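You operate a simulated robot arm through the tools that you are given. There is no shell and no other tool.

The job below is to be done with a simulated robot arm. You get a single attempt, and the scene is never put back.

TASK
Fill tank 2 to about its red line with the long hose.
Fine: use the Fill coupler and valve, spill nothing, shut the valve and put the hose back in the rack.

Only the result counts: the job must be done as asked and must still hold three seconds after the hand-in. Knocking over, shifting, dropping, spilling or breaking anything else fails it.

THE ROBOT
A 7-joint arm with a two-finger parallel gripper, fixed in place. Base frame: the origin is at the foot of the arm, x ahead of it, y to its left, z up. Lengths are in cm, angles in rad, forces in N, time in s.
With the tool pointing down near the work surface it reaches from about 18 to 68 cm from the base axis. Its first joint turns from -2.897 to 2.897 rad. Payload 3.43 kg.
The tool frame sits at the grasp point between the pads (the TCP): z along the fingers, y along the line on which they close. The tips reach 3 cm beyond it. Largest opening 9.4 cm; finger width 2.8, thickness 1; the body of the gripper, 5 by 9.6 cm, starts 5.5 cm behind the TCP.
Orientation is that of the tool frame in the base frame, as a unit quaternion [x, y, z, w]. With the fingers straight down and closing along the base's y, the tool's x points along the base's -x, its y along +y and its z along -z.

THE INTERFACE
- The arm moves only by the tool jog_arm. Its argument "increments" is a list of rows, each a list of 3 entries, a list of its own where there are three numbers: the turn, a rotation vector about the base's x, y, z in rad, then the shift along the base's x, y, z in m, then the closure in counts, from 0 (fully open) to 255 (shut). In form: [[[ax, ay, az], [tx, ty, tz], jaw], ...]. A call has 1 to 20 rows; each row is the pose to reach, as a shift and turn from the pose commanded when the call began. Rows are played at 5 a second. More than 5 cm and 0.15 rad between two rows, or a gripper value outside its range, and nothing of the call is played. A pose out of reach is approached as far as the arm can. The call stops where the force on the tool passes 90 N (or 10 N more than at its start, if that is more) or the arm is blocked; 0.2 s more then pass. Each finger travels about 10.8 cm/s and halts on what it meets, pressing with about 25 N; the grip force reading is that of the motor and also rises with nothing between the fingers. The clock runs only during rows and for 0.2 s after the last one: add rows that repeat a pose to give the fingers time. The reply holds the time, the measured pose of the TCP, the force on the tool along the base axes, the opening and the grip force, in the units named above and with some noise, with the torque about the TCP (base axes, N m) and any sound that the robot's microphone picked up, and new pictures: "show" is both (left out), scene, wrist or none.
- Cameras (640 x 400 px; columns grow to the right, rows downward): "scene" is fixed at [39.93, 65.23, 176.02]; the picture's right is [-0.98, -0.21, 0.00], its down [-0.13, 0.58, -0.81] and it looks along [0.17, -0.79, -0.59] (base axes); focal length 326 px, centre (320, 200). "wrist" rides on the gripper at [7.6, 1.4, -10.2] in the tool frame; the picture's right is [-0.18, 0.98, 0.00], its down [-0.75, -0.14, -0.64] and it looks along [-0.63, -0.12, 0.77] (tool axes); focal length 243 px, centre (320, 200).
- raise_lower(by): slides the trunk up (or, below 0, down) by that many cm; the arm rides with it, the base frame stays. It gives what a move gives, with no picture.
- locate(camera, pixels): there is no depth. For up to 12 entries [column, row, z] of the newest picture of that camera ("zoom" is the newest enlarged one), the place [x, y] in the base frame at which the ray of that pixel passes the height z, good to about 0.3 cm. It takes no simulated time.
- inspect(camera, box): a new picture of the part [left, top, right, bottom] of that camera's present view, enlarged. It takes no simulated time.
- job_done(): hands the job in; it is judged then, once.

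Open the gripper and draw the arm clear of the work before you hand the job in, unless the task says otherwise.

The tools are called by a JSON object that holds its "api" and its "payload". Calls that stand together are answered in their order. jog_arm: Moves the arm, as the interface text tells. Its arguments: {"type":"object","properties":{"increments":{"type":"array","items":{"type":"array"}},"show":{"type":"string","enum":["both","scene","wrist","none"]}},"required":["increments"]} The other tools are called the same way: raise_lower (by) slides the trunk up or down; locate (camera, pixels) gives the place at which the rays of pixels pass given heights; inspect (camera, box) takes an enlarged picture of a part of a camera's view; job_done () hands the job in.

At the start:

```text
time_s: 0.0
ee_pos: [37.51, -11.2, 126.76]
orientation: [0.0, 1.0, 0.0, 0.0]
ft_force: [-0.5, 0.5, 0.2]
ft_torque: [-0.04, 0.02, 0.01]
finger_gap: 9.4
finger_force: 0.0
trunk travel left (down, up): [-42.5, 16.5]
```

scene: 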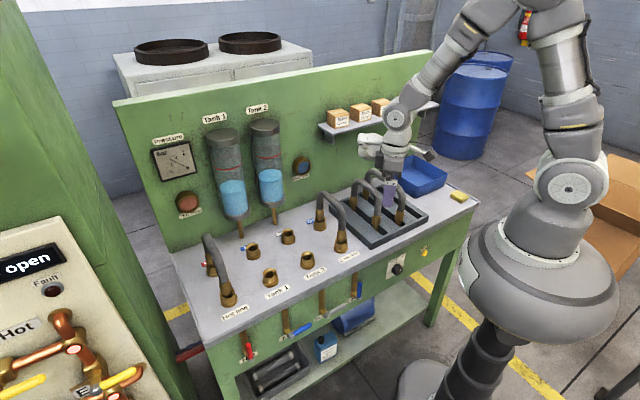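
wrist: 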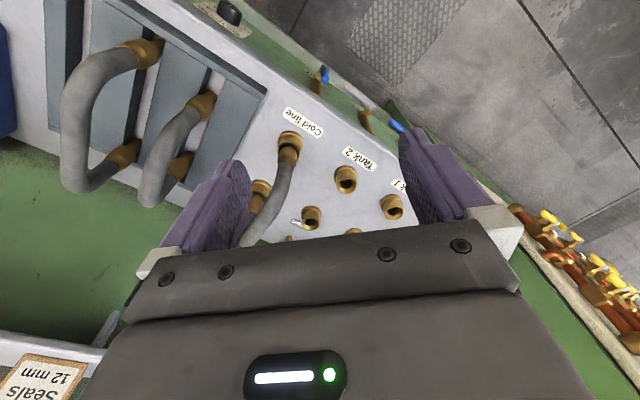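

I'll begin by looking closer at the bench: couplers around (270,260), the rack at (385,210) and tanks at (250,170).

{"api": "inspect", "payload": {"camera": "scene", "box": [180, 180, 380, 305]}}

{"api": "inspect", "payload": {"camera": "scene", "box": [310, 120, 480, 240]}}

{"api": "inspect", "payload": {"camera": "scene", "box": [140, 95, 320, 210]}}

{"api": "inspect", "payload": {"camera": "scene", "box": [170, 240, 480, 400]}}

{"api": "inspect", "payload": {"camera": "wrist", "box": [220, 40, 440, 260]}}

```text
3.20 times, centred on (280, 242) of scene
```

zoom: 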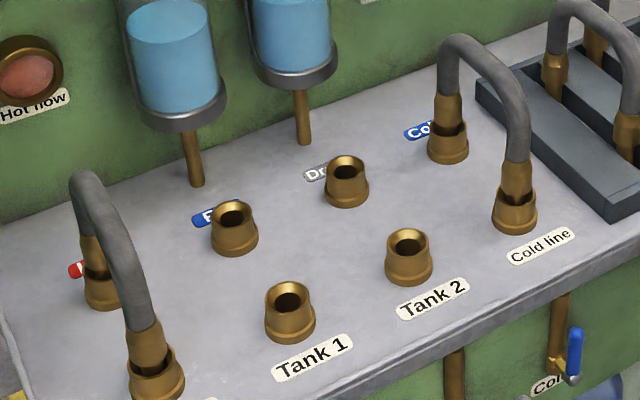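

```text
3.33 times, centred on (395, 180) of scene
```

zoom: 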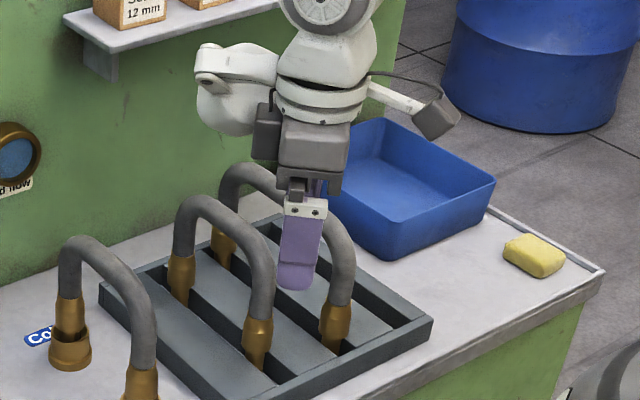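

```text
3.48 times, centred on (230, 152) of scene
```

zoom: 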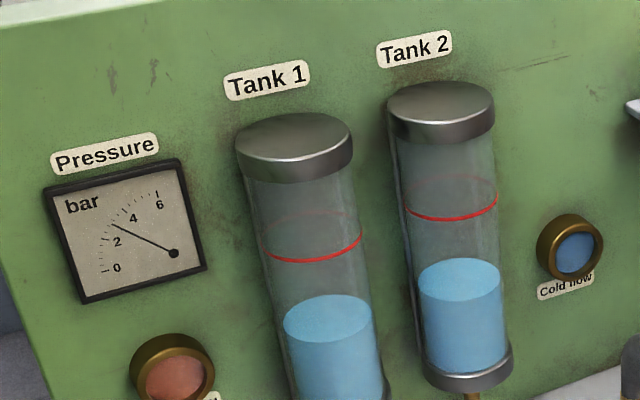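

```text
2.06 times, centred on (325, 320) of scene
```

zoom: 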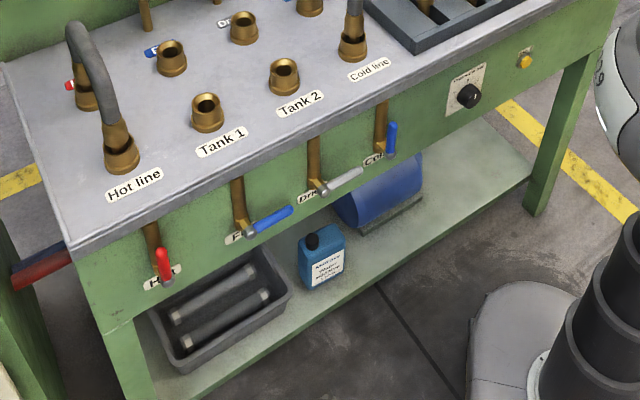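

```text
1.82 times, centred on (330, 150) of wrist
```

zoom: 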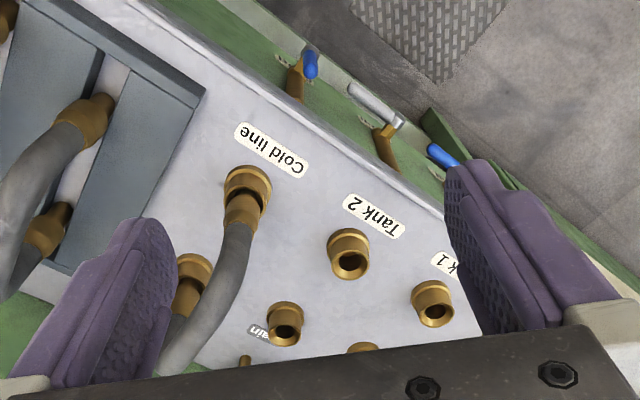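

The front row reads Hot line, Tank 1, Tank 2, Cold line; the back row Hot, Fill, Drain, Cold. I'll triangulate the Tank 2 coupler (scene ~(307,258), wrist ~(346,178)) and others at several heights.

{"api": "locate", "payload": {"camera": "scene", "pixels": [[307, 256, 80], [307, 256, 90], [307, 256, 100], [253, 248, 80], [253, 248, 90], [253, 248, 100], [288, 234, 80], [288, 234, 90], [288, 234, 100], [270, 274, 90], [341, 245, 90], [227, 300, 90]]}}

{"api": "locate", "payload": {"camera": "wrist", "pixels": [[347, 184, 80], [347, 184, 90], [347, 184, 100], [314, 224, 80], [314, 224, 90], [314, 224, 100], [393, 213, 90], [393, 213, 80]]}}

```text
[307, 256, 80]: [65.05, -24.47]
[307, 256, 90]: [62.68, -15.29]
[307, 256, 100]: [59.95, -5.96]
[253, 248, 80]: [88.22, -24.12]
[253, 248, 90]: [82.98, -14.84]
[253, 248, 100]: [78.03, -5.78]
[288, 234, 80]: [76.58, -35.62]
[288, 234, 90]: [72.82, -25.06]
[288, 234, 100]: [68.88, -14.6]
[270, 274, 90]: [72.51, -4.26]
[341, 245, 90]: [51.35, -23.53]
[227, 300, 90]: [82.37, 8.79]
```

```text
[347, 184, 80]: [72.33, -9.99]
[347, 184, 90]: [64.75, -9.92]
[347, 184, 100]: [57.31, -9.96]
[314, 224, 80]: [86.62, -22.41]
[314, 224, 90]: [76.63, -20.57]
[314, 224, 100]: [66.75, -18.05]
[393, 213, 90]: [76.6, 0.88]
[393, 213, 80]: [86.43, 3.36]
```

The bench is turned about 45°, with coupler tops near z≈95.5. I'll look closer at the front valves, the knob, and the two hoses in the rack.

{"api": "inspect", "payload": {"camera": "scene", "box": [230, 270, 330, 370]}}

{"api": "inspect", "payload": {"camera": "scene", "box": [340, 230, 440, 300]}}

{"api": "inspect", "payload": {"camera": "scene", "box": [190, 220, 300, 290]}}

{"api": "inspect", "payload": {"camera": "wrist", "box": [0, 0, 320, 200]}}

{"api": "inspect", "payload": {"camera": "scene", "box": [335, 155, 445, 255]}}

```text
4.00 times, centred on (280, 320) of scene
```

zoom: 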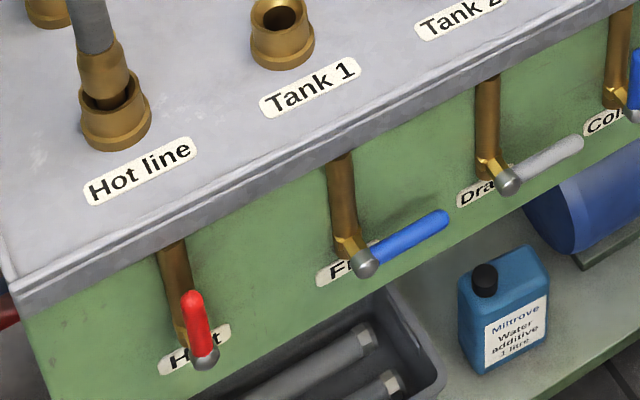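

```text
5.71 times, centred on (390, 265) of scene
```

zoom: 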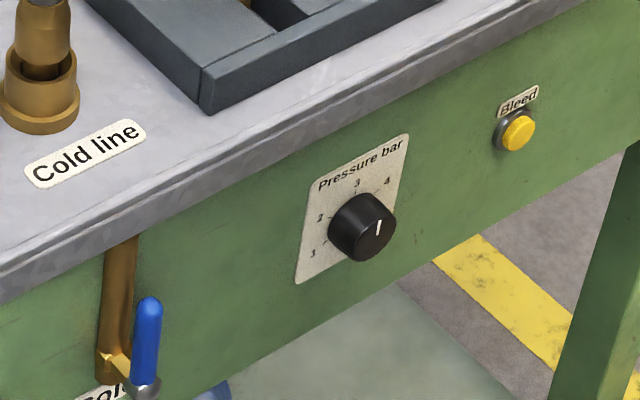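

```text
5.71 times, centred on (245, 255) of scene
```

zoom: 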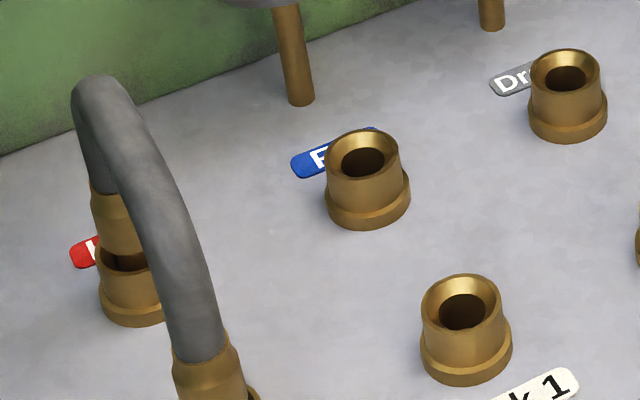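

```text
2.00 times, centred on (160, 100) of wrist
```

zoom: 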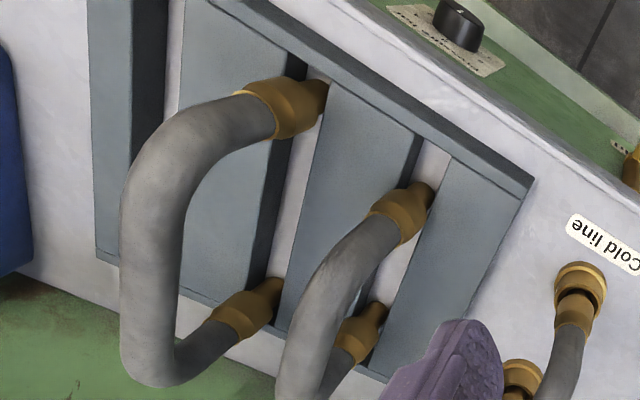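

```text
4.00 times, centred on (390, 205) of scene
```

zoom: 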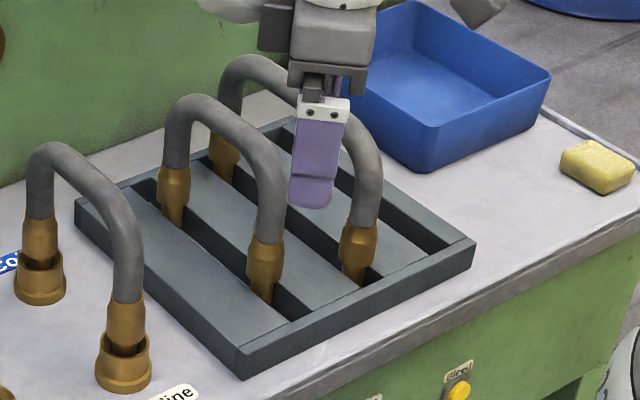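

Valve levers: Hot and Cold point up (open), Fill and Drain point right (shut). Now I'll triangulate the rack hoses from both views (scene ferrules ~(399,215), (376,220), (366,195), (353,203)).

{"api": "locate", "payload": {"camera": "scene", "pixels": [[399.5, 215, 95], [399.5, 215, 100], [376.5, 219.5, 95], [376.5, 219.5, 100], [366, 195, 95], [366, 195, 100], [353, 202, 95], [353, 202, 100], [341, 245, 95.5], [316, 225, 95.5], [475, 200, 92], [202, 350, 92]]}}

{"api": "locate", "payload": {"camera": "wrist", "pixels": [[140, 54, 95], [140, 54, 100], [199, 107, 95], [199, 107, 100], [124, 153, 95], [124, 153, 100], [181, 167, 95], [181, 167, 100], [290, 142, 95.5]]}}

```text
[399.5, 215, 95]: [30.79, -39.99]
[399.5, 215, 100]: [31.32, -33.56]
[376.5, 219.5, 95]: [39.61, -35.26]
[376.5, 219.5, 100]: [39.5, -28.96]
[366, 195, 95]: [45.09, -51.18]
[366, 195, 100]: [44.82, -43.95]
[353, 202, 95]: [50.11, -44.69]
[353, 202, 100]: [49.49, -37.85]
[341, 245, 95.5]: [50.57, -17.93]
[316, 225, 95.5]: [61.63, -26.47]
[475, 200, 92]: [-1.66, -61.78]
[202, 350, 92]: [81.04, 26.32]
```

```text
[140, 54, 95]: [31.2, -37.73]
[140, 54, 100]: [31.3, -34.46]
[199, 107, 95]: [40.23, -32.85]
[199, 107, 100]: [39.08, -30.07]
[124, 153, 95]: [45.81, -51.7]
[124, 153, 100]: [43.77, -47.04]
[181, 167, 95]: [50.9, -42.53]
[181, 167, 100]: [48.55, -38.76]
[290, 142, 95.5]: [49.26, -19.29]
```

Hose B (right one, ferrules about (31,-35.5) and (45,-49)) spans ≈19.4 cm and hose A ≈13.5 cm, so B is the long one, matching the Fill–Tank 2 diagonal (≈19 cm). I'll move above its middle (38,-42) with the yaw turned -45°, staying high.

{"api": "jog_arm", "payload": {"increments": [[[0, 0, -0.1], [0, -0.04, 0.01], 0], [[0, 0, -0.2], [0, -0.08, 0.02], 0], [[0, 0, -0.3], [0, -0.12, 0.03], 0], [[0, 0, -0.4], [0, -0.16, 0.03], 0], [[0, 0, -0.5], [0, -0.2, 0.03], 0], [[0, 0, -0.6], [0, -0.24, 0.03], 0], [[0, 0, -0.7], [0, -0.28, 0.03], 0], [[0, 0, -0.785], [0.005, -0.308, 0.03], 0], [[0, 0, -0.785], [0.005, -0.308, 0.03], 0]]}}

```text
time_s: 2.0
ee_pos: [38.13, -41.91, 129.81]
orientation: [0.384, 0.923, -0.001, 0.0]
ft_force: [-0.7, -0.2, -0.1]
ft_torque: [-0.02, 0.01, 0.0]
finger_gap: 9.39
finger_force: 0.1
trunk travel left (down, up): [-42.5, 16.5]
```

scene: 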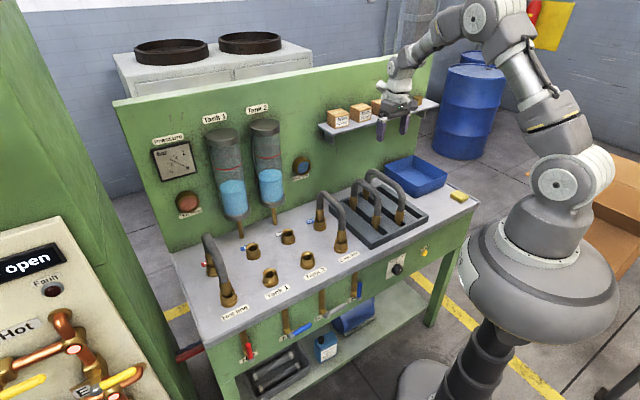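
wrist: 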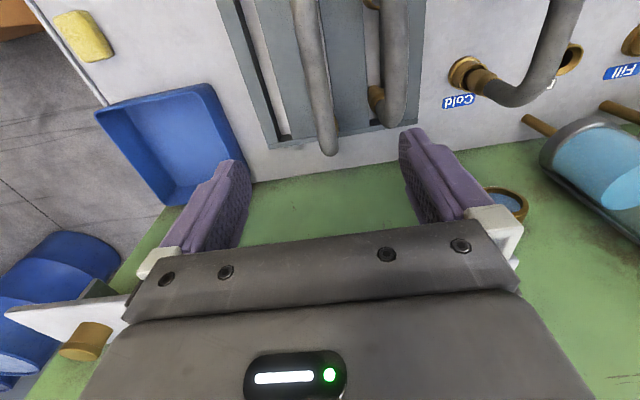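

The gripper is above the hose without obstruction. I'll zoom both views on the long hose to find its arch height and centre line.

{"api": "inspect", "payload": {"camera": "wrist", "box": [200, 0, 460, 165]}}

{"api": "inspect", "payload": {"camera": "scene", "box": [335, 155, 445, 255]}}

```text
2.42 times, centred on (330, 82) of wrist
```

zoom: 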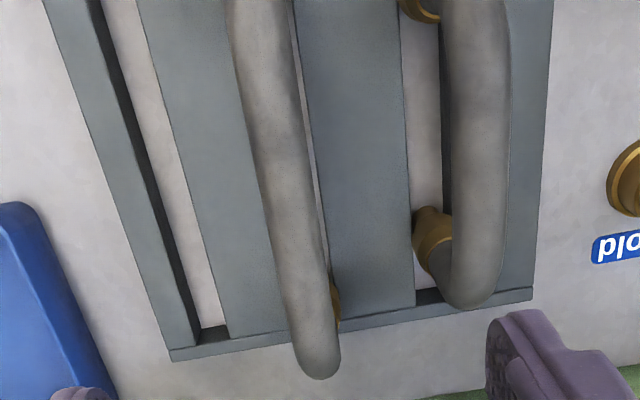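

```text
4.00 times, centred on (390, 205) of scene
```

zoom: 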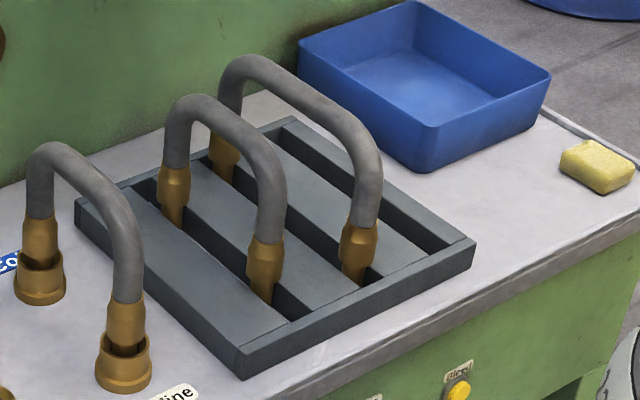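

I'll intersect the scene ray of the hose's arch middle (385,178) with heights, and the wrist view of the hose centreline.

{"api": "locate", "payload": {"camera": "scene", "pixels": [[385, 178, 104], [385, 178, 106], [385, 178, 108], [385, 178, 110], [393, 182, 108], [376, 173, 108], [391, 222, 92], [350, 194, 92], [466, 217, 92], [380, 188, 92]]}}

{"api": "locate", "payload": {"camera": "zoom", "pixels": [[300, 90, 106], [300, 90, 108], [300, 90, 110]]}}

{"api": "locate", "payload": {"camera": "wrist", "pixels": [[305, 20, 106], [305, 20, 110], [311, 60, 106], [311, 60, 110], [321, 115, 106], [321, 115, 110], [326, 140, 106], [326, 140, 110]]}}

```text
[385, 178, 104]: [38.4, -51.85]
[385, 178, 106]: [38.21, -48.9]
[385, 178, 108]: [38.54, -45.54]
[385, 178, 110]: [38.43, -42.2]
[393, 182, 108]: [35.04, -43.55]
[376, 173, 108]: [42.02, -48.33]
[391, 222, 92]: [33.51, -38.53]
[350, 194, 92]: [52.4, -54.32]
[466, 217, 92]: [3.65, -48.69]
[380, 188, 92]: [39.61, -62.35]
```

```text
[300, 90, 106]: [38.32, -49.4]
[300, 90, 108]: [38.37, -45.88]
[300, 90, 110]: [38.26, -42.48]
```

```text
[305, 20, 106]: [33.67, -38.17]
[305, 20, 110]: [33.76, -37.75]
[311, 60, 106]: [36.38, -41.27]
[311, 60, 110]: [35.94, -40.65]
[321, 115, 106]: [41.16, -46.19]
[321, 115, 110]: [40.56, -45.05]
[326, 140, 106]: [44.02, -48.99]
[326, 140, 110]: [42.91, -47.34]
```

The hose top surface is at z≈110.5 with mid near (37.9,-42.4). I'll descend with the jaws open to z≈114 and check centring.

{"api": "jog_arm", "payload": {"increments": [[[0, 0, 0], [-0.002, -0.005, -0.04], 0], [[0, 0, 0], [-0.002, -0.005, -0.08], 0], [[0, 0, 0], [-0.002, -0.005, -0.12], 0], [[0, 0, 0], [-0.002, -0.005, -0.155], 0], [[0, 0, 0], [-0.002, -0.005, -0.155], 0]]}}

```text
time_s: 3.2
ee_pos: [37.46, -42.46, 114.41]
orientation: [0.383, 0.924, 0.0, -0.001]
ft_force: [0.0, -0.6, 0.0]
ft_torque: [-0.01, -0.02, 0.03]
finger_gap: 9.39
finger_force: 0.1
trunk travel left (down, up): [-42.5, 16.5]
```

scene: 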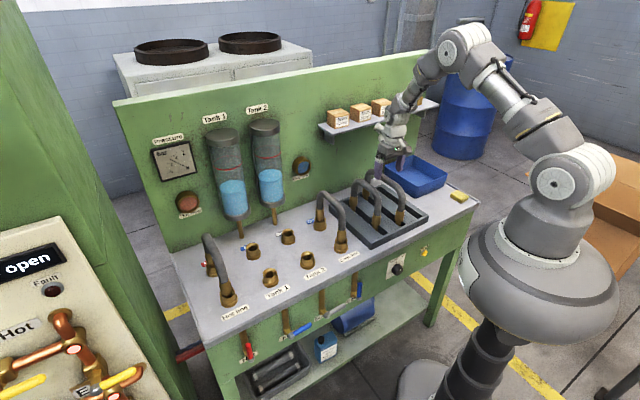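
wrist: 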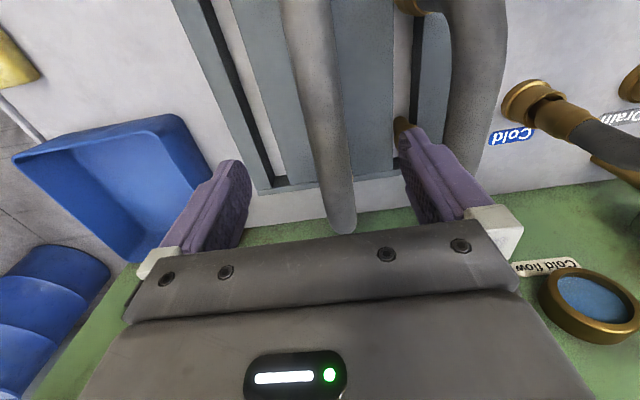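

Fingers straddle the hose (hose column ~320-330 between pads at 245 and 410). I'll check its centreline before the last descent.

{"api": "locate", "payload": {"camera": "wrist", "pixels": [[310, 40, 109], [322, 110, 109], [330, 160, 109], [341, 215, 109]]}}

{"api": "inspect", "payload": {"camera": "wrist", "box": [220, 0, 540, 240]}}

{"api": "inspect", "payload": {"camera": "scene", "box": [335, 105, 455, 245]}}

```text
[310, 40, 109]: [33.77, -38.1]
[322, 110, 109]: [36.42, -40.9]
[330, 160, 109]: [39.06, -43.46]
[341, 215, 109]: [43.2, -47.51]
```

```text
1.67 times, centred on (380, 120) of wrist
```

zoom: 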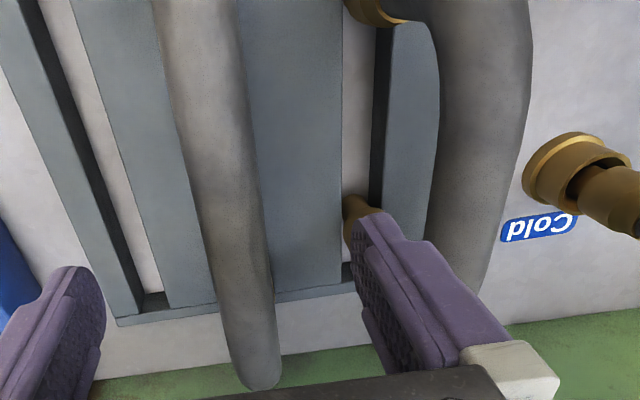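

```text
2.86 times, centred on (395, 175) of scene
```

zoom: 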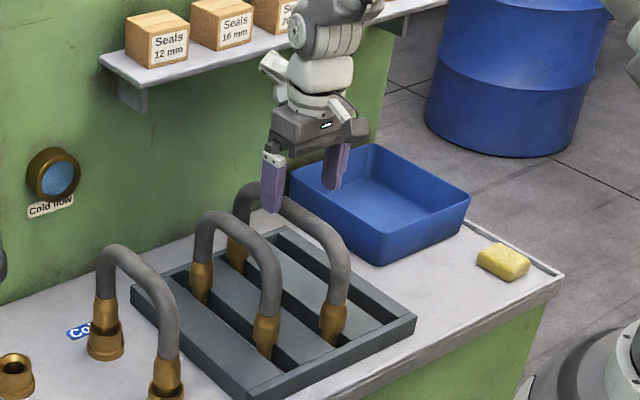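

Centreline is x+y≈-4.4 and TCP is at -5.0, so I shift +0.5 cm in x, descend to z≈109 and close.

{"api": "jog_arm", "payload": {"increments": [[[0, 0, 0], [0.005, 0.001, -0.025], 0], [[0, 0, 0], [0.005, 0.001, -0.054], 0], [[0, 0, 0], [0.005, 0.001, -0.054], 0], [[0, 0, 0], [0.005, 0.001, -0.054], 120], [[0, 0, 0], [0.005, 0.001, -0.054], 255], [[0, 0, 0], [0.005, 0.001, -0.054], 255], [[0, 0, 0], [0.005, 0.001, -0.054], 255]]}}

```text
time_s: 4.8
ee_pos: [38.03, -42.38, 108.84]
orientation: [0.383, 0.924, -0.001, -0.001]
ft_force: [-0.7, 0.4, 0.1]
ft_torque: [-0.04, -0.07, 0.01]
finger_gap: 3.01
finger_force: 25.1
trunk travel left (down, up): [-42.5, 16.5]
```

scene: 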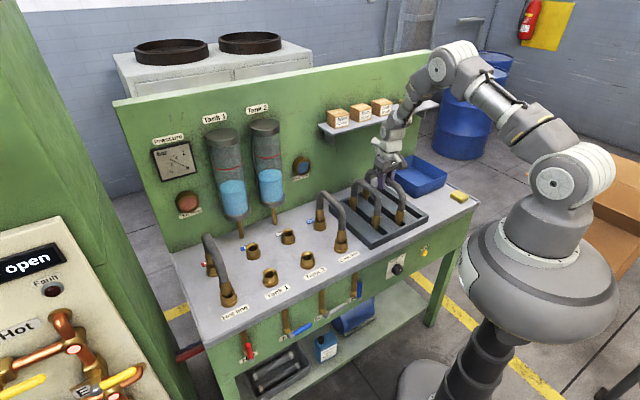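
wrist: 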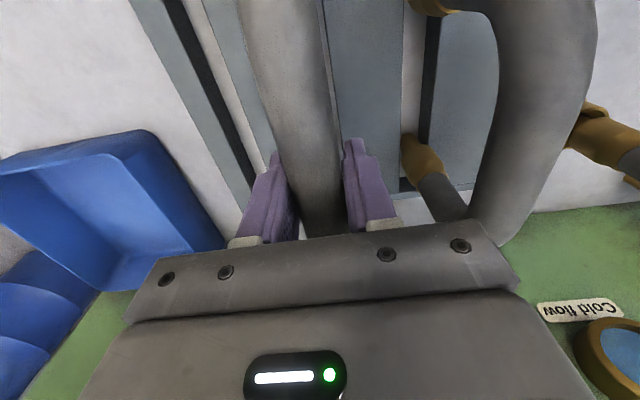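

The hose is held (gap 3.0 cm, 25 N) at rack pose (38.03,-42.38,108.84). I lift it straight up 4 cm, then check.

{"api": "jog_arm", "payload": {"increments": [[[0, 0, 0], [0, 0, 0.01], 255], [[0, 0, 0], [0, 0, 0.02], 255], [[0, 0, 0], [0, 0, 0.04], 255], [[0, 0, 0], [0, 0, 0.04], 255]]}}

{"api": "inspect", "payload": {"camera": "scene", "box": [335, 125, 455, 245]}}

```text
time_s: 5.8
ee_pos: [38.19, -42.4, 112.73]
orientation: [0.383, 0.924, 0.001, 0.0]
ft_force: [-0.2, -0.2, -3.6]
ft_torque: [0.0, 0.02, 0.01]
finger_gap: 2.98
finger_force: 24.9
trunk travel left (down, up): [-42.5, 16.5]
```

scene: 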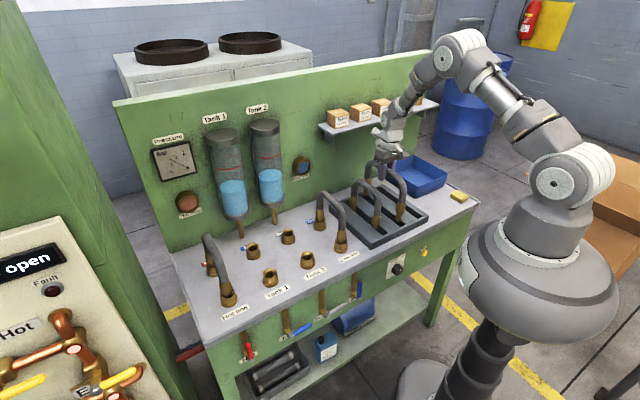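
wrist: 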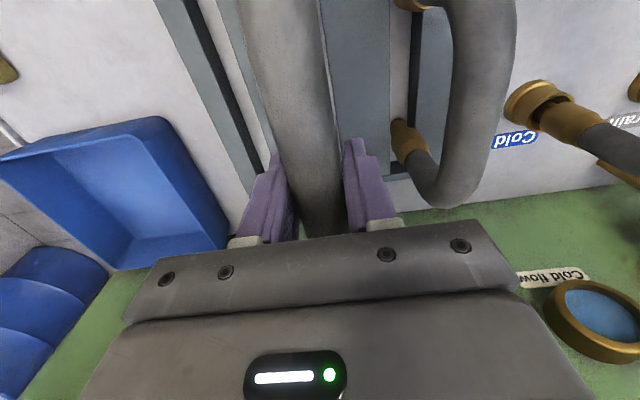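

```text
3.33 times, centred on (395, 185) of scene
```

zoom: 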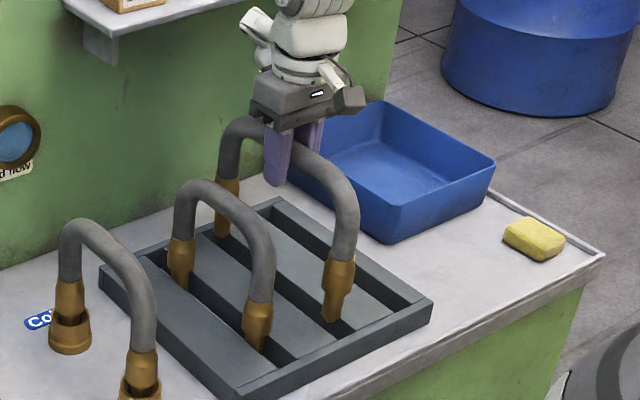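

The hose hangs cleanly (3.6 N). Next I'll lift it well over the neighbours; also I estimate the shoulder height from the hub at (562,187) for reach planning.

{"api": "jog_arm", "payload": {"increments": [[[0, 0, 0], [0, 0, 0.04], 255], [[0, 0, 0], [0, 0, 0.08], 255], [[0, 0, 0], [0, 0, 0.12], 255], [[0, 0, 0], [0, 0, 0.16], 255], [[0, 0, 0], [-0.01, 0.01, 0.2], 255], [[0, 0, 0], [-0.01, 0.01, 0.2], 255]]}}

{"api": "locate", "payload": {"camera": "scene", "pixels": [[562, 187, 110], [562, 187, 120], [562, 187, 130], [562, 187, 140], [535, 250, 90], [535, 250, 100]]}}

```text
time_s: 7.2
ee_pos: [37.45, -41.94, 132.98]
orientation: [0.384, 0.924, 0.0, -0.001]
ft_force: [0.8, -0.4, -3.6]
ft_torque: [-0.02, 0.01, 0.01]
finger_gap: 3.02
finger_force: 25.4
trunk travel left (down, up): [-42.5, 16.5]
```

scene: 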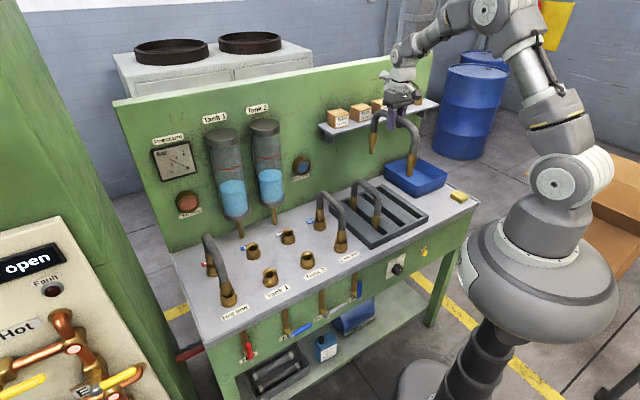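
wrist: 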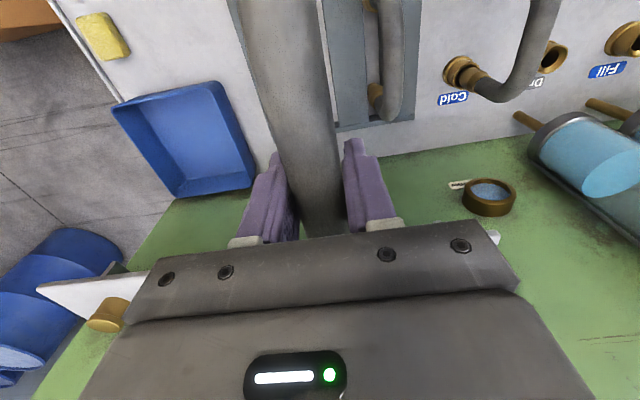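

```text
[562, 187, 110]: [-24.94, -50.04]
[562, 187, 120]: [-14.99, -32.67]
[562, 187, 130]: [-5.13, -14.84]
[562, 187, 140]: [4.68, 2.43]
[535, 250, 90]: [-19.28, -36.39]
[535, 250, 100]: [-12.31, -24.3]
```

Shoulder height ≈137 cm, so the placement point (~71 cm out at z≈112) should be within reach. I carry the hose over at z=133 while turning back to yaw 0, to about (55,-8).

{"api": "jog_arm", "payload": {"increments": [[[0, 0, 0.08], [0.018, 0.034, 0], 255], [[0, 0, 0.16], [0.036, 0.068, 0], 255], [[0, 0, 0.24], [0.054, 0.102, 0], 255], [[0, 0, 0.32], [0.072, 0.136, 0], 255], [[0, 0, 0.4], [0.09, 0.17, 0], 255], [[0, 0, 0.48], [0.108, 0.204, 0], 255], [[0, 0, 0.56], [0.126, 0.238, 0], 255], [[0, 0, 0.64], [0.144, 0.272, 0], 255], [[0, 0, 0.72], [0.162, 0.306, 0], 255], [[0, 0, 0.785], [0.177, 0.335, 0], 255], [[0, 0, 0.785], [0.177, 0.335, 0], 255]]}}

```text
time_s: 9.6
ee_pos: [54.89, -7.88, 132.82]
orientation: [0.001, 1.0, 0.0, -0.002]
ft_force: [0.0, 0.0, -2.6]
ft_torque: [0.0, 0.02, -0.01]
finger_gap: 3.0
finger_force: 24.6
trunk travel left (down, up): [-42.5, 16.5]
```

scene: 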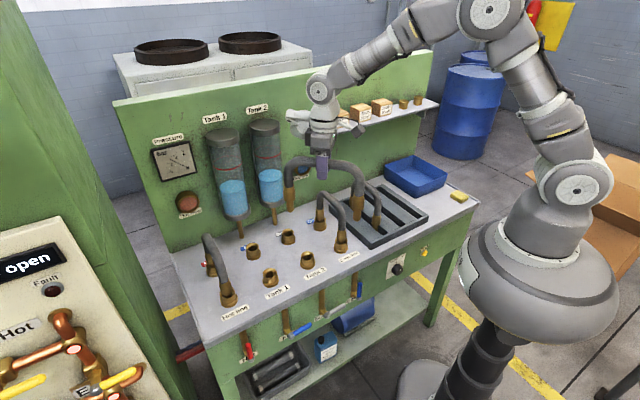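
wrist: 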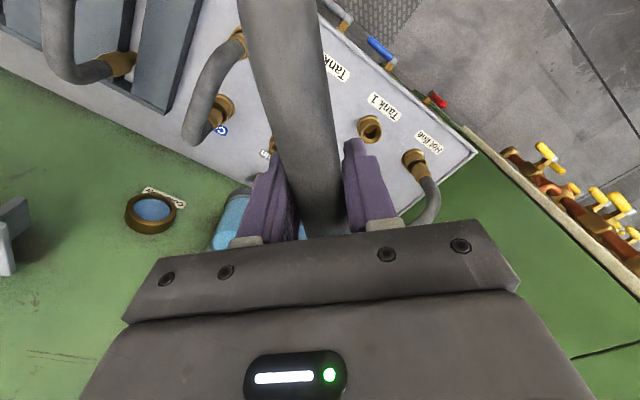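

Hose is level at (54.9,-7.9,132.8). I zoom on the couplers for precise rim centres (scene Fill ~(253,247), Tank 2 ~(307,256)).

{"api": "inspect", "payload": {"camera": "scene", "box": [240, 225, 320, 275]}}

{"api": "inspect", "payload": {"camera": "wrist", "box": [200, 0, 460, 165]}}

```text
8.00 times, centred on (280, 250) of scene
```

zoom: 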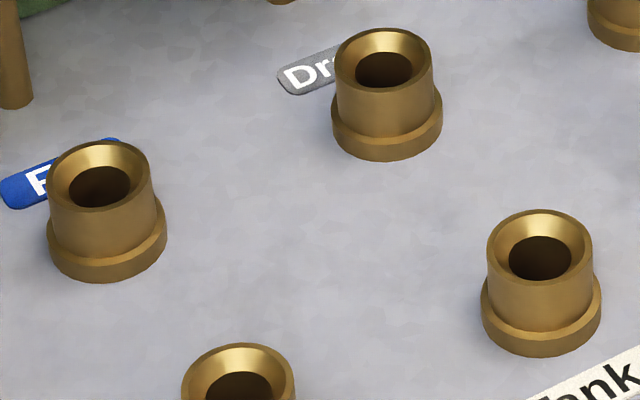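

```text
2.42 times, centred on (330, 82) of wrist
```

zoom: 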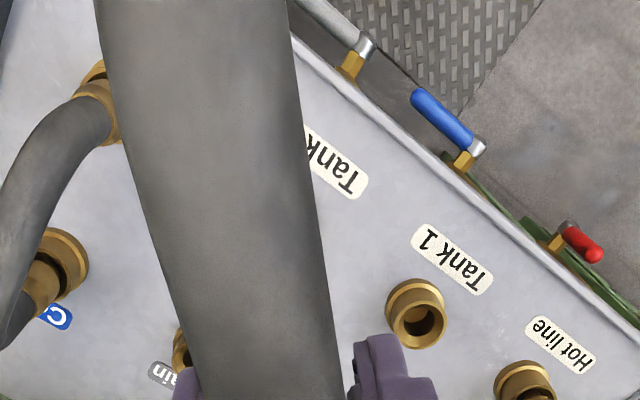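

I compute positions of the rim centres at candidate heights, using the Tank 1 rim visible in both views to pin the height.

{"api": "locate", "payload": {"camera": "scene", "pixels": [[252.44, 247, 95], [252.44, 247, 96], [307.44, 255.75, 95], [307.44, 255.75, 96], [287.94, 232.75, 95], [287.94, 232.75, 96], [269.8, 272.6, 94], [269.8, 272.6, 95], [269.8, 272.6, 96], [269.8, 272.6, 97]]}}

{"api": "locate", "payload": {"camera": "zoom", "pixels": [[418, 320, 94], [418, 320, 95], [418, 320, 96], [418, 320, 97], [522, 385, 95], [522, 385, 96]]}}

```text
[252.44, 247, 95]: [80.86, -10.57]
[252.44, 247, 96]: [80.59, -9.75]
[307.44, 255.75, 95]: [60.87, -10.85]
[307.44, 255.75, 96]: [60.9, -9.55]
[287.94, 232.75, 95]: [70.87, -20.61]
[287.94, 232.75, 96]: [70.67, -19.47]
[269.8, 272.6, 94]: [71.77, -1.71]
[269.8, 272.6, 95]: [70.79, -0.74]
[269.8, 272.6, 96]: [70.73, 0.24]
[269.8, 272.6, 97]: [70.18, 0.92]
```

```text
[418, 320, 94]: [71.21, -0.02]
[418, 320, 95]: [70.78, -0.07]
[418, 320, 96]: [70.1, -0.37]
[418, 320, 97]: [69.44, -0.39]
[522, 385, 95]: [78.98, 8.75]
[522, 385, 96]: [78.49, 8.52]
```

Rim height ≈95.5 gives Fill (80.7,-10.2), Tank 2 (60.9,-10.2), midpoint (70.8,-10.2), span 19.8. Now I check where the held hose's plugs are relative to the TCP.

{"api": "inspect", "payload": {"camera": "scene", "box": [265, 140, 385, 230]}}

```text
4.44 times, centred on (325, 185) of scene
```

zoom: 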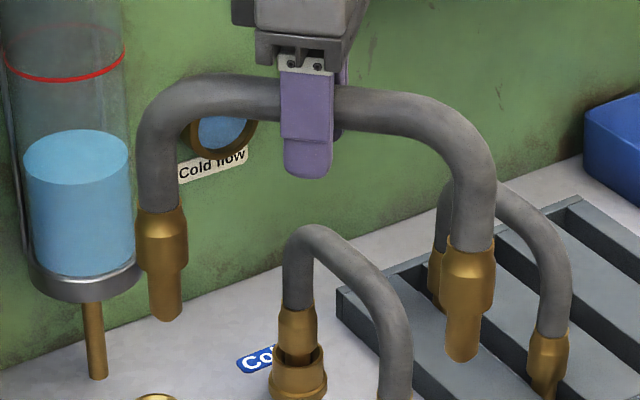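

I locate both plug tips (zoom (165,312) and (462,352)) over several heights to find their offsets from the TCP.

{"api": "locate", "payload": {"camera": "zoom", "pixels": [[165, 312, 114], [165, 312, 116], [165, 312, 118], [462, 352, 114], [462, 352, 116], [462, 352, 118], [162, 215, 122], [162, 215, 124], [470, 252, 122], [470, 252, 124]]}}

```text
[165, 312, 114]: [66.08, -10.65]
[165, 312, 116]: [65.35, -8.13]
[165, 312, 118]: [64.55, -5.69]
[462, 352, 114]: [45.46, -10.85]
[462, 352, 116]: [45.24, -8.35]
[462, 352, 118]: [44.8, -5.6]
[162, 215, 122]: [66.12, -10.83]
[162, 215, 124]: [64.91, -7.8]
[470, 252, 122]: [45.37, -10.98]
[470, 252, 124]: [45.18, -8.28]
```

Tips are at TCP−16.6 cm, level, with hose centre ≈0.3 cm ahead of TCP. I check the seated height via the installed Cold hose ferrule (zoom (297,310)).

{"api": "locate", "payload": {"camera": "zoom", "pixels": [[297, 310, 98], [297, 310, 100], [297, 310, 102], [297, 345, 96], [297, 345, 98], [298, 368, 94], [298, 368, 96], [297, 392, 92], [348, 232, 108], [348, 232, 110]]}}

```text
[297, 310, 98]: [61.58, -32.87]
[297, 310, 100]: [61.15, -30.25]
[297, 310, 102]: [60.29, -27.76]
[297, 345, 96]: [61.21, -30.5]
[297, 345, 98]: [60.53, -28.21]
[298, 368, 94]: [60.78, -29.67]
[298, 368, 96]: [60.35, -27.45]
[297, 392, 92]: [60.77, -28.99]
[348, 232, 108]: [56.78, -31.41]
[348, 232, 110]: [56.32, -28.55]
```

Seated height corresponds to TCP z≈109. I move to above the couplers at (70.5,-10.2,118), with tips ~6 cm above the rims.

{"api": "jog_arm", "payload": {"increments": [[[0, 0, 0], [0.03, -0.005, -0.03], 255], [[0, 0, 0], [0.06, -0.01, -0.06], 255], [[0, 0, 0], [0.09, -0.015, -0.09], 255], [[0, 0, 0], [0.12, -0.02, -0.12], 255], [[0, 0, 0], [0.156, -0.023, -0.148], 255], [[0, 0, 0], [0.156, -0.023, -0.148], 255], [[0, 0, 0], [0.156, -0.023, -0.148], 255]]}}

{"api": "inspect", "payload": {"camera": "scene", "box": [225, 180, 345, 280]}}

```text
time_s: 11.2
ee_pos: [70.76, -9.88, 118.14]
orientation: [0.0, 1.0, -0.001, -0.002]
ft_force: [0.5, -0.3, -2.9]
ft_torque: [0.02, 0.0, 0.02]
finger_gap: 3.02
finger_force: 25.3
trunk travel left (down, up): [-42.5, 16.5]
```

scene: 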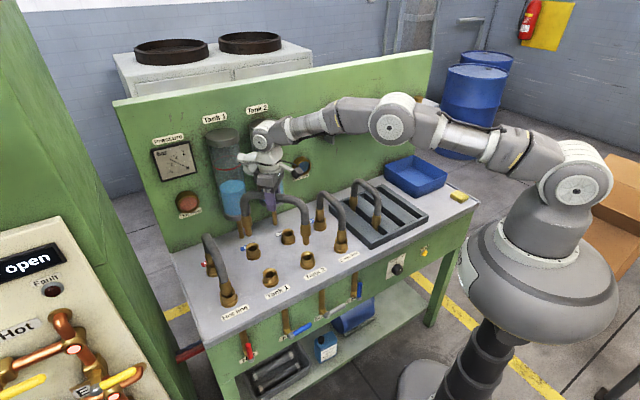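
wrist: 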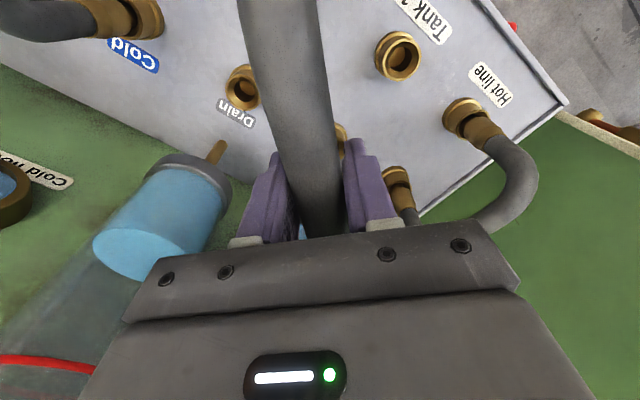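

```text
4.00 times, centred on (285, 230) of scene
```

zoom: 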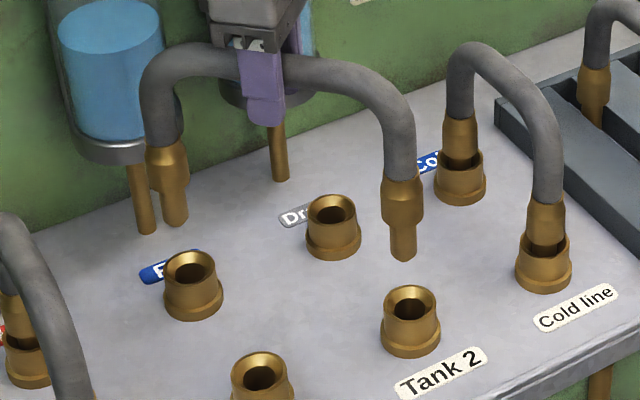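

Now I compare the tip positions (zoom (175,220), (403,254)) with the coupler centres.

{"api": "locate", "payload": {"camera": "zoom", "pixels": [[175, 218, 101.5], [175, 218, 102], [403, 253, 101.5], [403, 253, 102], [189, 267, 95.5], [410, 304, 95.5], [332, 211, 95.5]]}}

```text
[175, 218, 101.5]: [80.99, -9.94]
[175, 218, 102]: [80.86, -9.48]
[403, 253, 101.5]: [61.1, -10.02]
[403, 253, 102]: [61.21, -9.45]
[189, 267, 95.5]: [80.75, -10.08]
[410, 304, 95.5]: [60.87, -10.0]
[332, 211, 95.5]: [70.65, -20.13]
```

Tips are within 0.3 cm of the couplers; I shift (-0.2,-0.1) and descend to tips just entering the funnels, z≈112.

{"api": "jog_arm", "payload": {"increments": [[[0, 0, 0], [-0.002, -0.001, -0.02], 255], [[0, 0, 0], [-0.002, -0.001, -0.04], 255], [[0, 0, 0], [-0.002, -0.001, -0.05], 255], [[0, 0, 0], [-0.002, -0.001, -0.055], 255], [[0, 0, 0], [-0.002, -0.001, -0.055], 255]]}}

{"api": "inspect", "payload": {"camera": "scene", "box": [225, 180, 345, 280]}}

```text
time_s: 12.4
ee_pos: [70.42, -10.21, 112.52]
orientation: [0.0, 1.0, 0.0, -0.001]
ft_force: [0.0, -0.2, -2.5]
ft_torque: [0.0, 0.03, 0.04]
finger_gap: 3.01
finger_force: 25.1
trunk travel left (down, up): [-42.5, 16.5]
```

scene: 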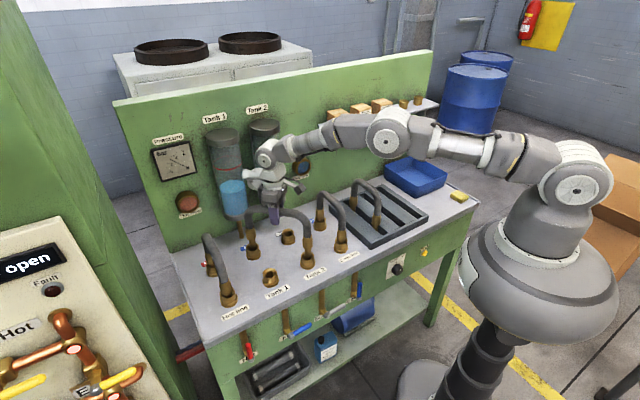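
wrist: 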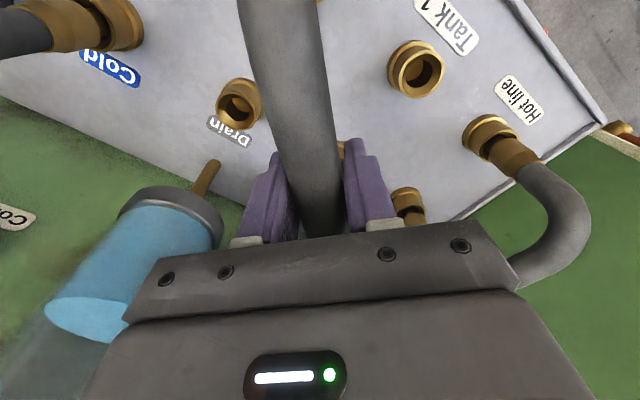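

```text
4.00 times, centred on (285, 230) of scene
```

zoom: 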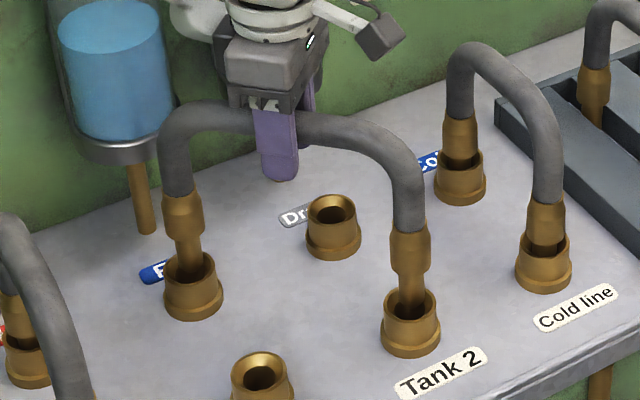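

Both tips are entering their couplers centred. I continue down slowly toward the seat at z≈109.

{"api": "jog_arm", "payload": {"increments": [[[0, 0, 0], [0, 0, -0.007], 255], [[0, 0, 0], [0, 0, -0.014], 255], [[0, 0, 0], [0, 0, -0.021], 255], [[0, 0, 0], [0, 0, -0.028], 255], [[0, 0, 0], [0, 0, -0.032], 255], [[0, 0, 0], [0, 0, -0.032], 255]]}}

{"api": "inspect", "payload": {"camera": "scene", "box": [225, 180, 345, 280]}}

```text
time_s: 13.8
ee_pos: [70.47, -10.54, 109.27]
orientation: [0.0, 1.0, 0.0, 0.0]
ft_force: [0.8, 1.8, -2.2]
ft_torque: [0.22, -0.09, 0.02]
finger_gap: 3.02
finger_force: 25.1
trunk travel left (down, up): [-42.5, 16.5]
```

scene: 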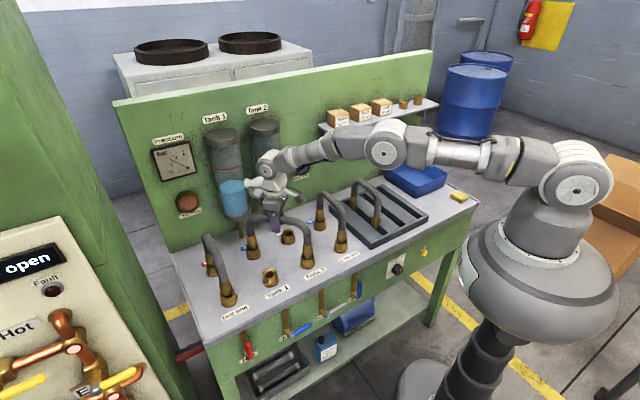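
wrist: 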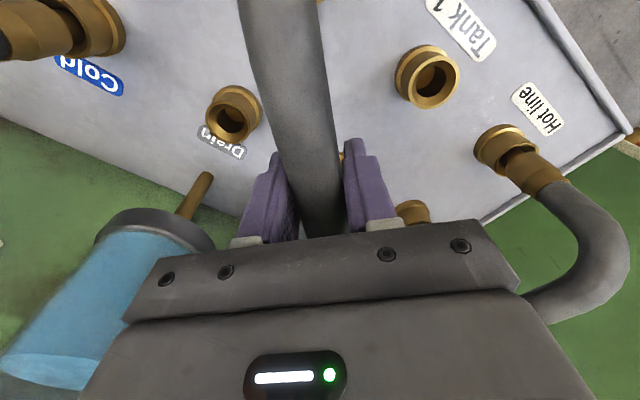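

```text
4.00 times, centred on (285, 230) of scene
```

zoom: 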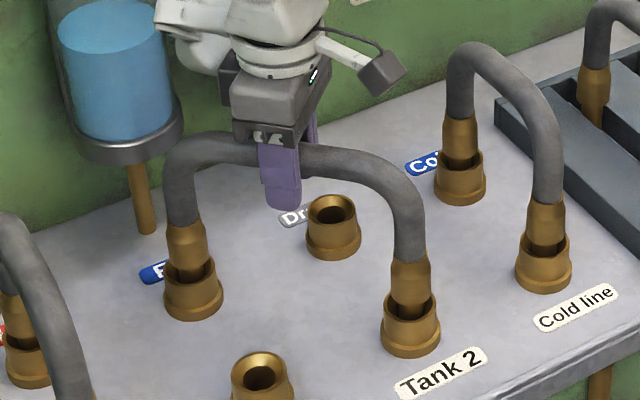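

Nearly seated; a small +y reaction (1.8 N) suggests I'm slightly too far in -y. I correct +0.15 cm and press down further in small steps.

{"api": "jog_arm", "payload": {"increments": [[[0, 0, 0], [0, 0.0015, 0], 255], [[0, 0, 0], [0, 0.0015, -0.003], 255], [[0, 0, 0], [0, 0.0015, -0.006], 255], [[0, 0, 0], [0, 0.0015, -0.006], 255]]}}

{"api": "inspect", "payload": {"camera": "scene", "box": [225, 180, 345, 280]}}

```text
time_s: 14.8
ee_pos: [70.37, -10.2, 109.0]
orientation: [0.001, 1.0, 0.0, 0.004]
ft_force: [6.0, -0.3, 34.5]
ft_torque: [-0.04, 0.05, -0.03]
finger_gap: 3.04
finger_force: 24.8
trunk travel left (down, up): [-42.5, 16.5]
```

scene: 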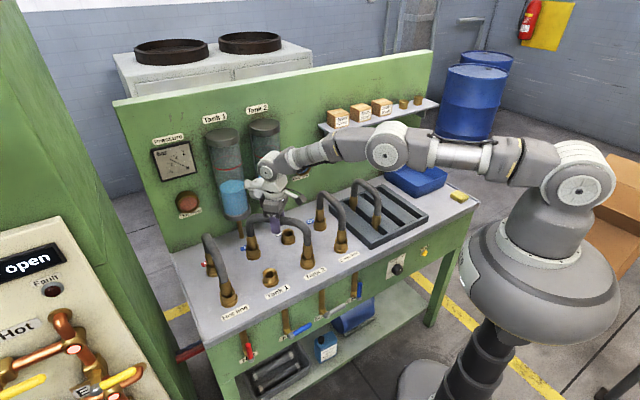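
wrist: 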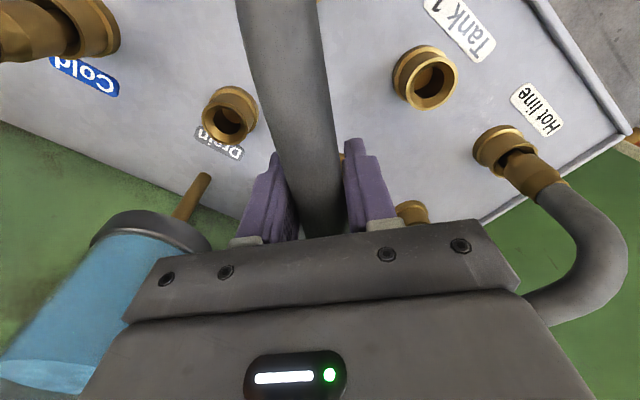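

```text
4.00 times, centred on (285, 230) of scene
```

zoom: 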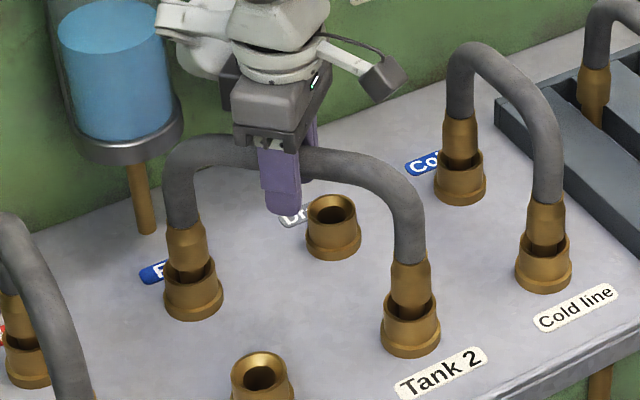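

34 N contact at z=109.0 – likely seated. I compare with the installed hoses at higher zoom.

{"api": "inspect", "payload": {"camera": "scene", "box": [295, 215, 355, 275]}}

{"api": "inspect", "payload": {"camera": "scene", "box": [205, 220, 265, 270]}}

{"api": "inspect", "payload": {"camera": "scene", "box": [310, 200, 370, 255]}}

```text
6.67 times, centred on (325, 245) of scene
```

zoom: 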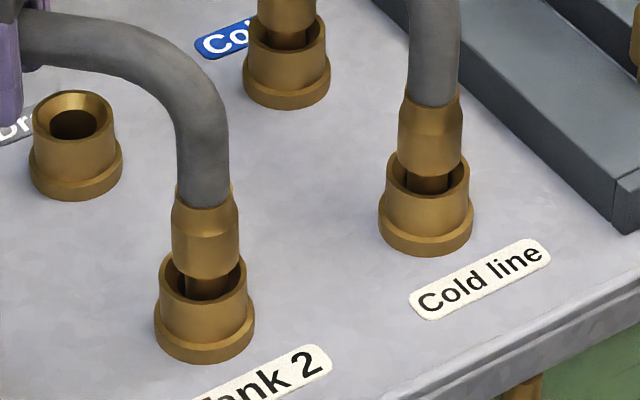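

```text
8.00 times, centred on (235, 245) of scene
```

zoom: 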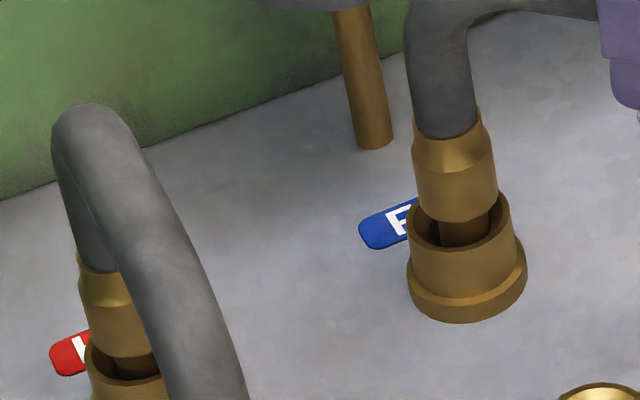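

```text
7.27 times, centred on (340, 228) of scene
```

zoom: 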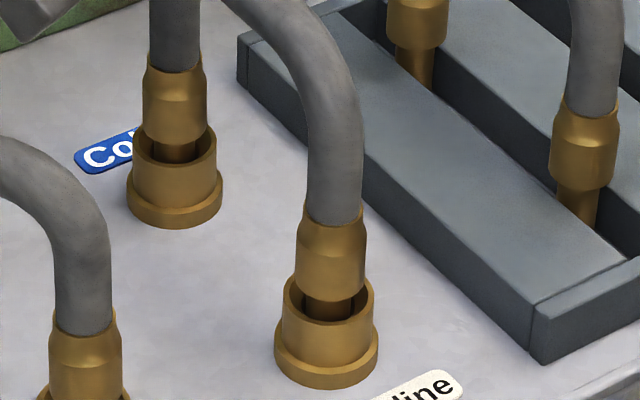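

The ferrule-to-coupler ratio matches the installed hoses (fully seated). I relax the push by 0.5 cm, open the jaws and rise straight up.

{"api": "jog_arm", "payload": {"increments": [[[0, 0, 0], [0, 0, 0.005], 255], [[0, 0, 0], [0, 0, 0.005], 255], [[0, 0, 0], [0, 0, 0.005], 120], [[0, 0, 0], [0, 0, 0.005], 0], [[0, 0, 0], [0, 0, 0.005], 0], [[0, 0, 0], [0, 0, 0.005], 0]]}}

{"api": "inspect", "payload": {"camera": "scene", "box": [225, 180, 345, 280]}}

```text
time_s: 16.2
ee_pos: [70.44, -10.08, 109.23]
orientation: [-0.001, 1.0, 0.0, 0.0]
ft_force: [-0.2, 0.4, -0.2]
ft_torque: [-0.01, 0.01, -0.04]
finger_gap: 9.38
finger_force: 0.2
trunk travel left (down, up): [-42.5, 16.5]
```

scene: 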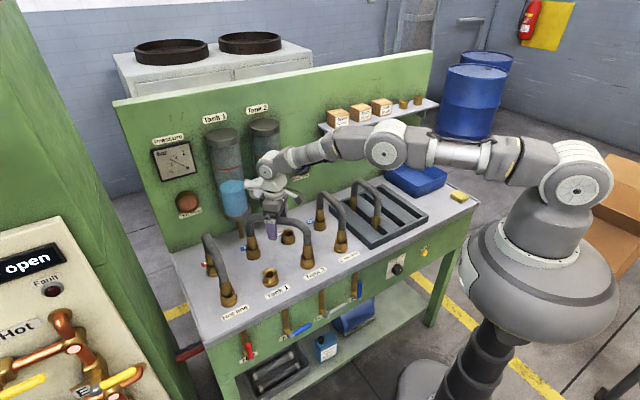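
wrist: 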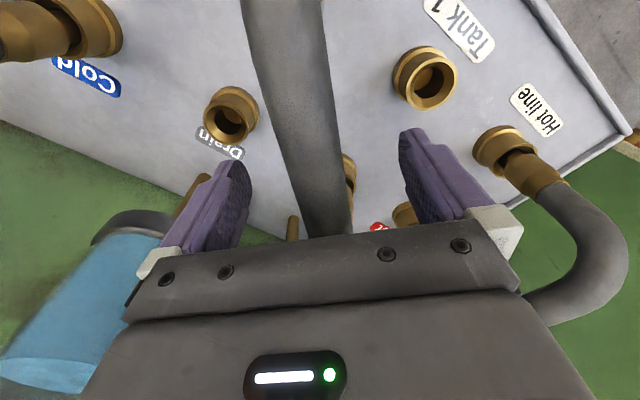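

```text
4.00 times, centred on (285, 230) of scene
```

zoom: 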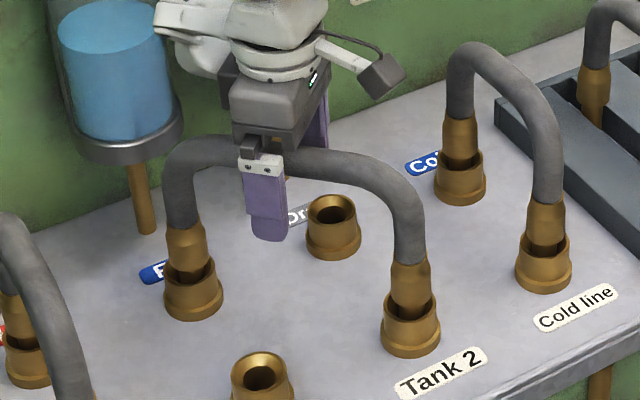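

The hose stands firm. I rise straight up to clear it, then retreat to view the valves.

{"api": "jog_arm", "payload": {"increments": [[[0, 0, 0], [0, 0, 0.04], 0], [[0, 0, 0], [0, 0, 0.08], 0], [[0, 0, 0], [0, 0, 0.12], 0], [[0, 0, 0], [-0.03, 0, 0.16], 0], [[0, 0, 0], [-0.07, 0.02, 0.19], 0], [[0, 0, 0], [-0.11, 0.04, 0.21], 0], [[0, 0, 0], [-0.15, 0.06, 0.23], 0], [[0, 0, 0], [-0.18, 0.08, 0.23], 0], [[0, 0, 0], [-0.2, 0.1, 0.23], 0], [[0, 0, 0], [-0.2, 0.1, 0.23], 0]]}}

{"api": "inspect", "payload": {"camera": "scene", "box": [240, 270, 340, 360]}}

```text
refused: row 5 steps farther than a row can; nothing moved
```

```text
4.44 times, centred on (290, 315) of scene
```

zoom: 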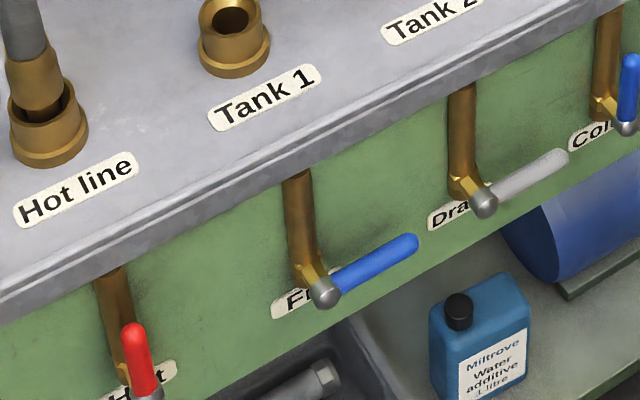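

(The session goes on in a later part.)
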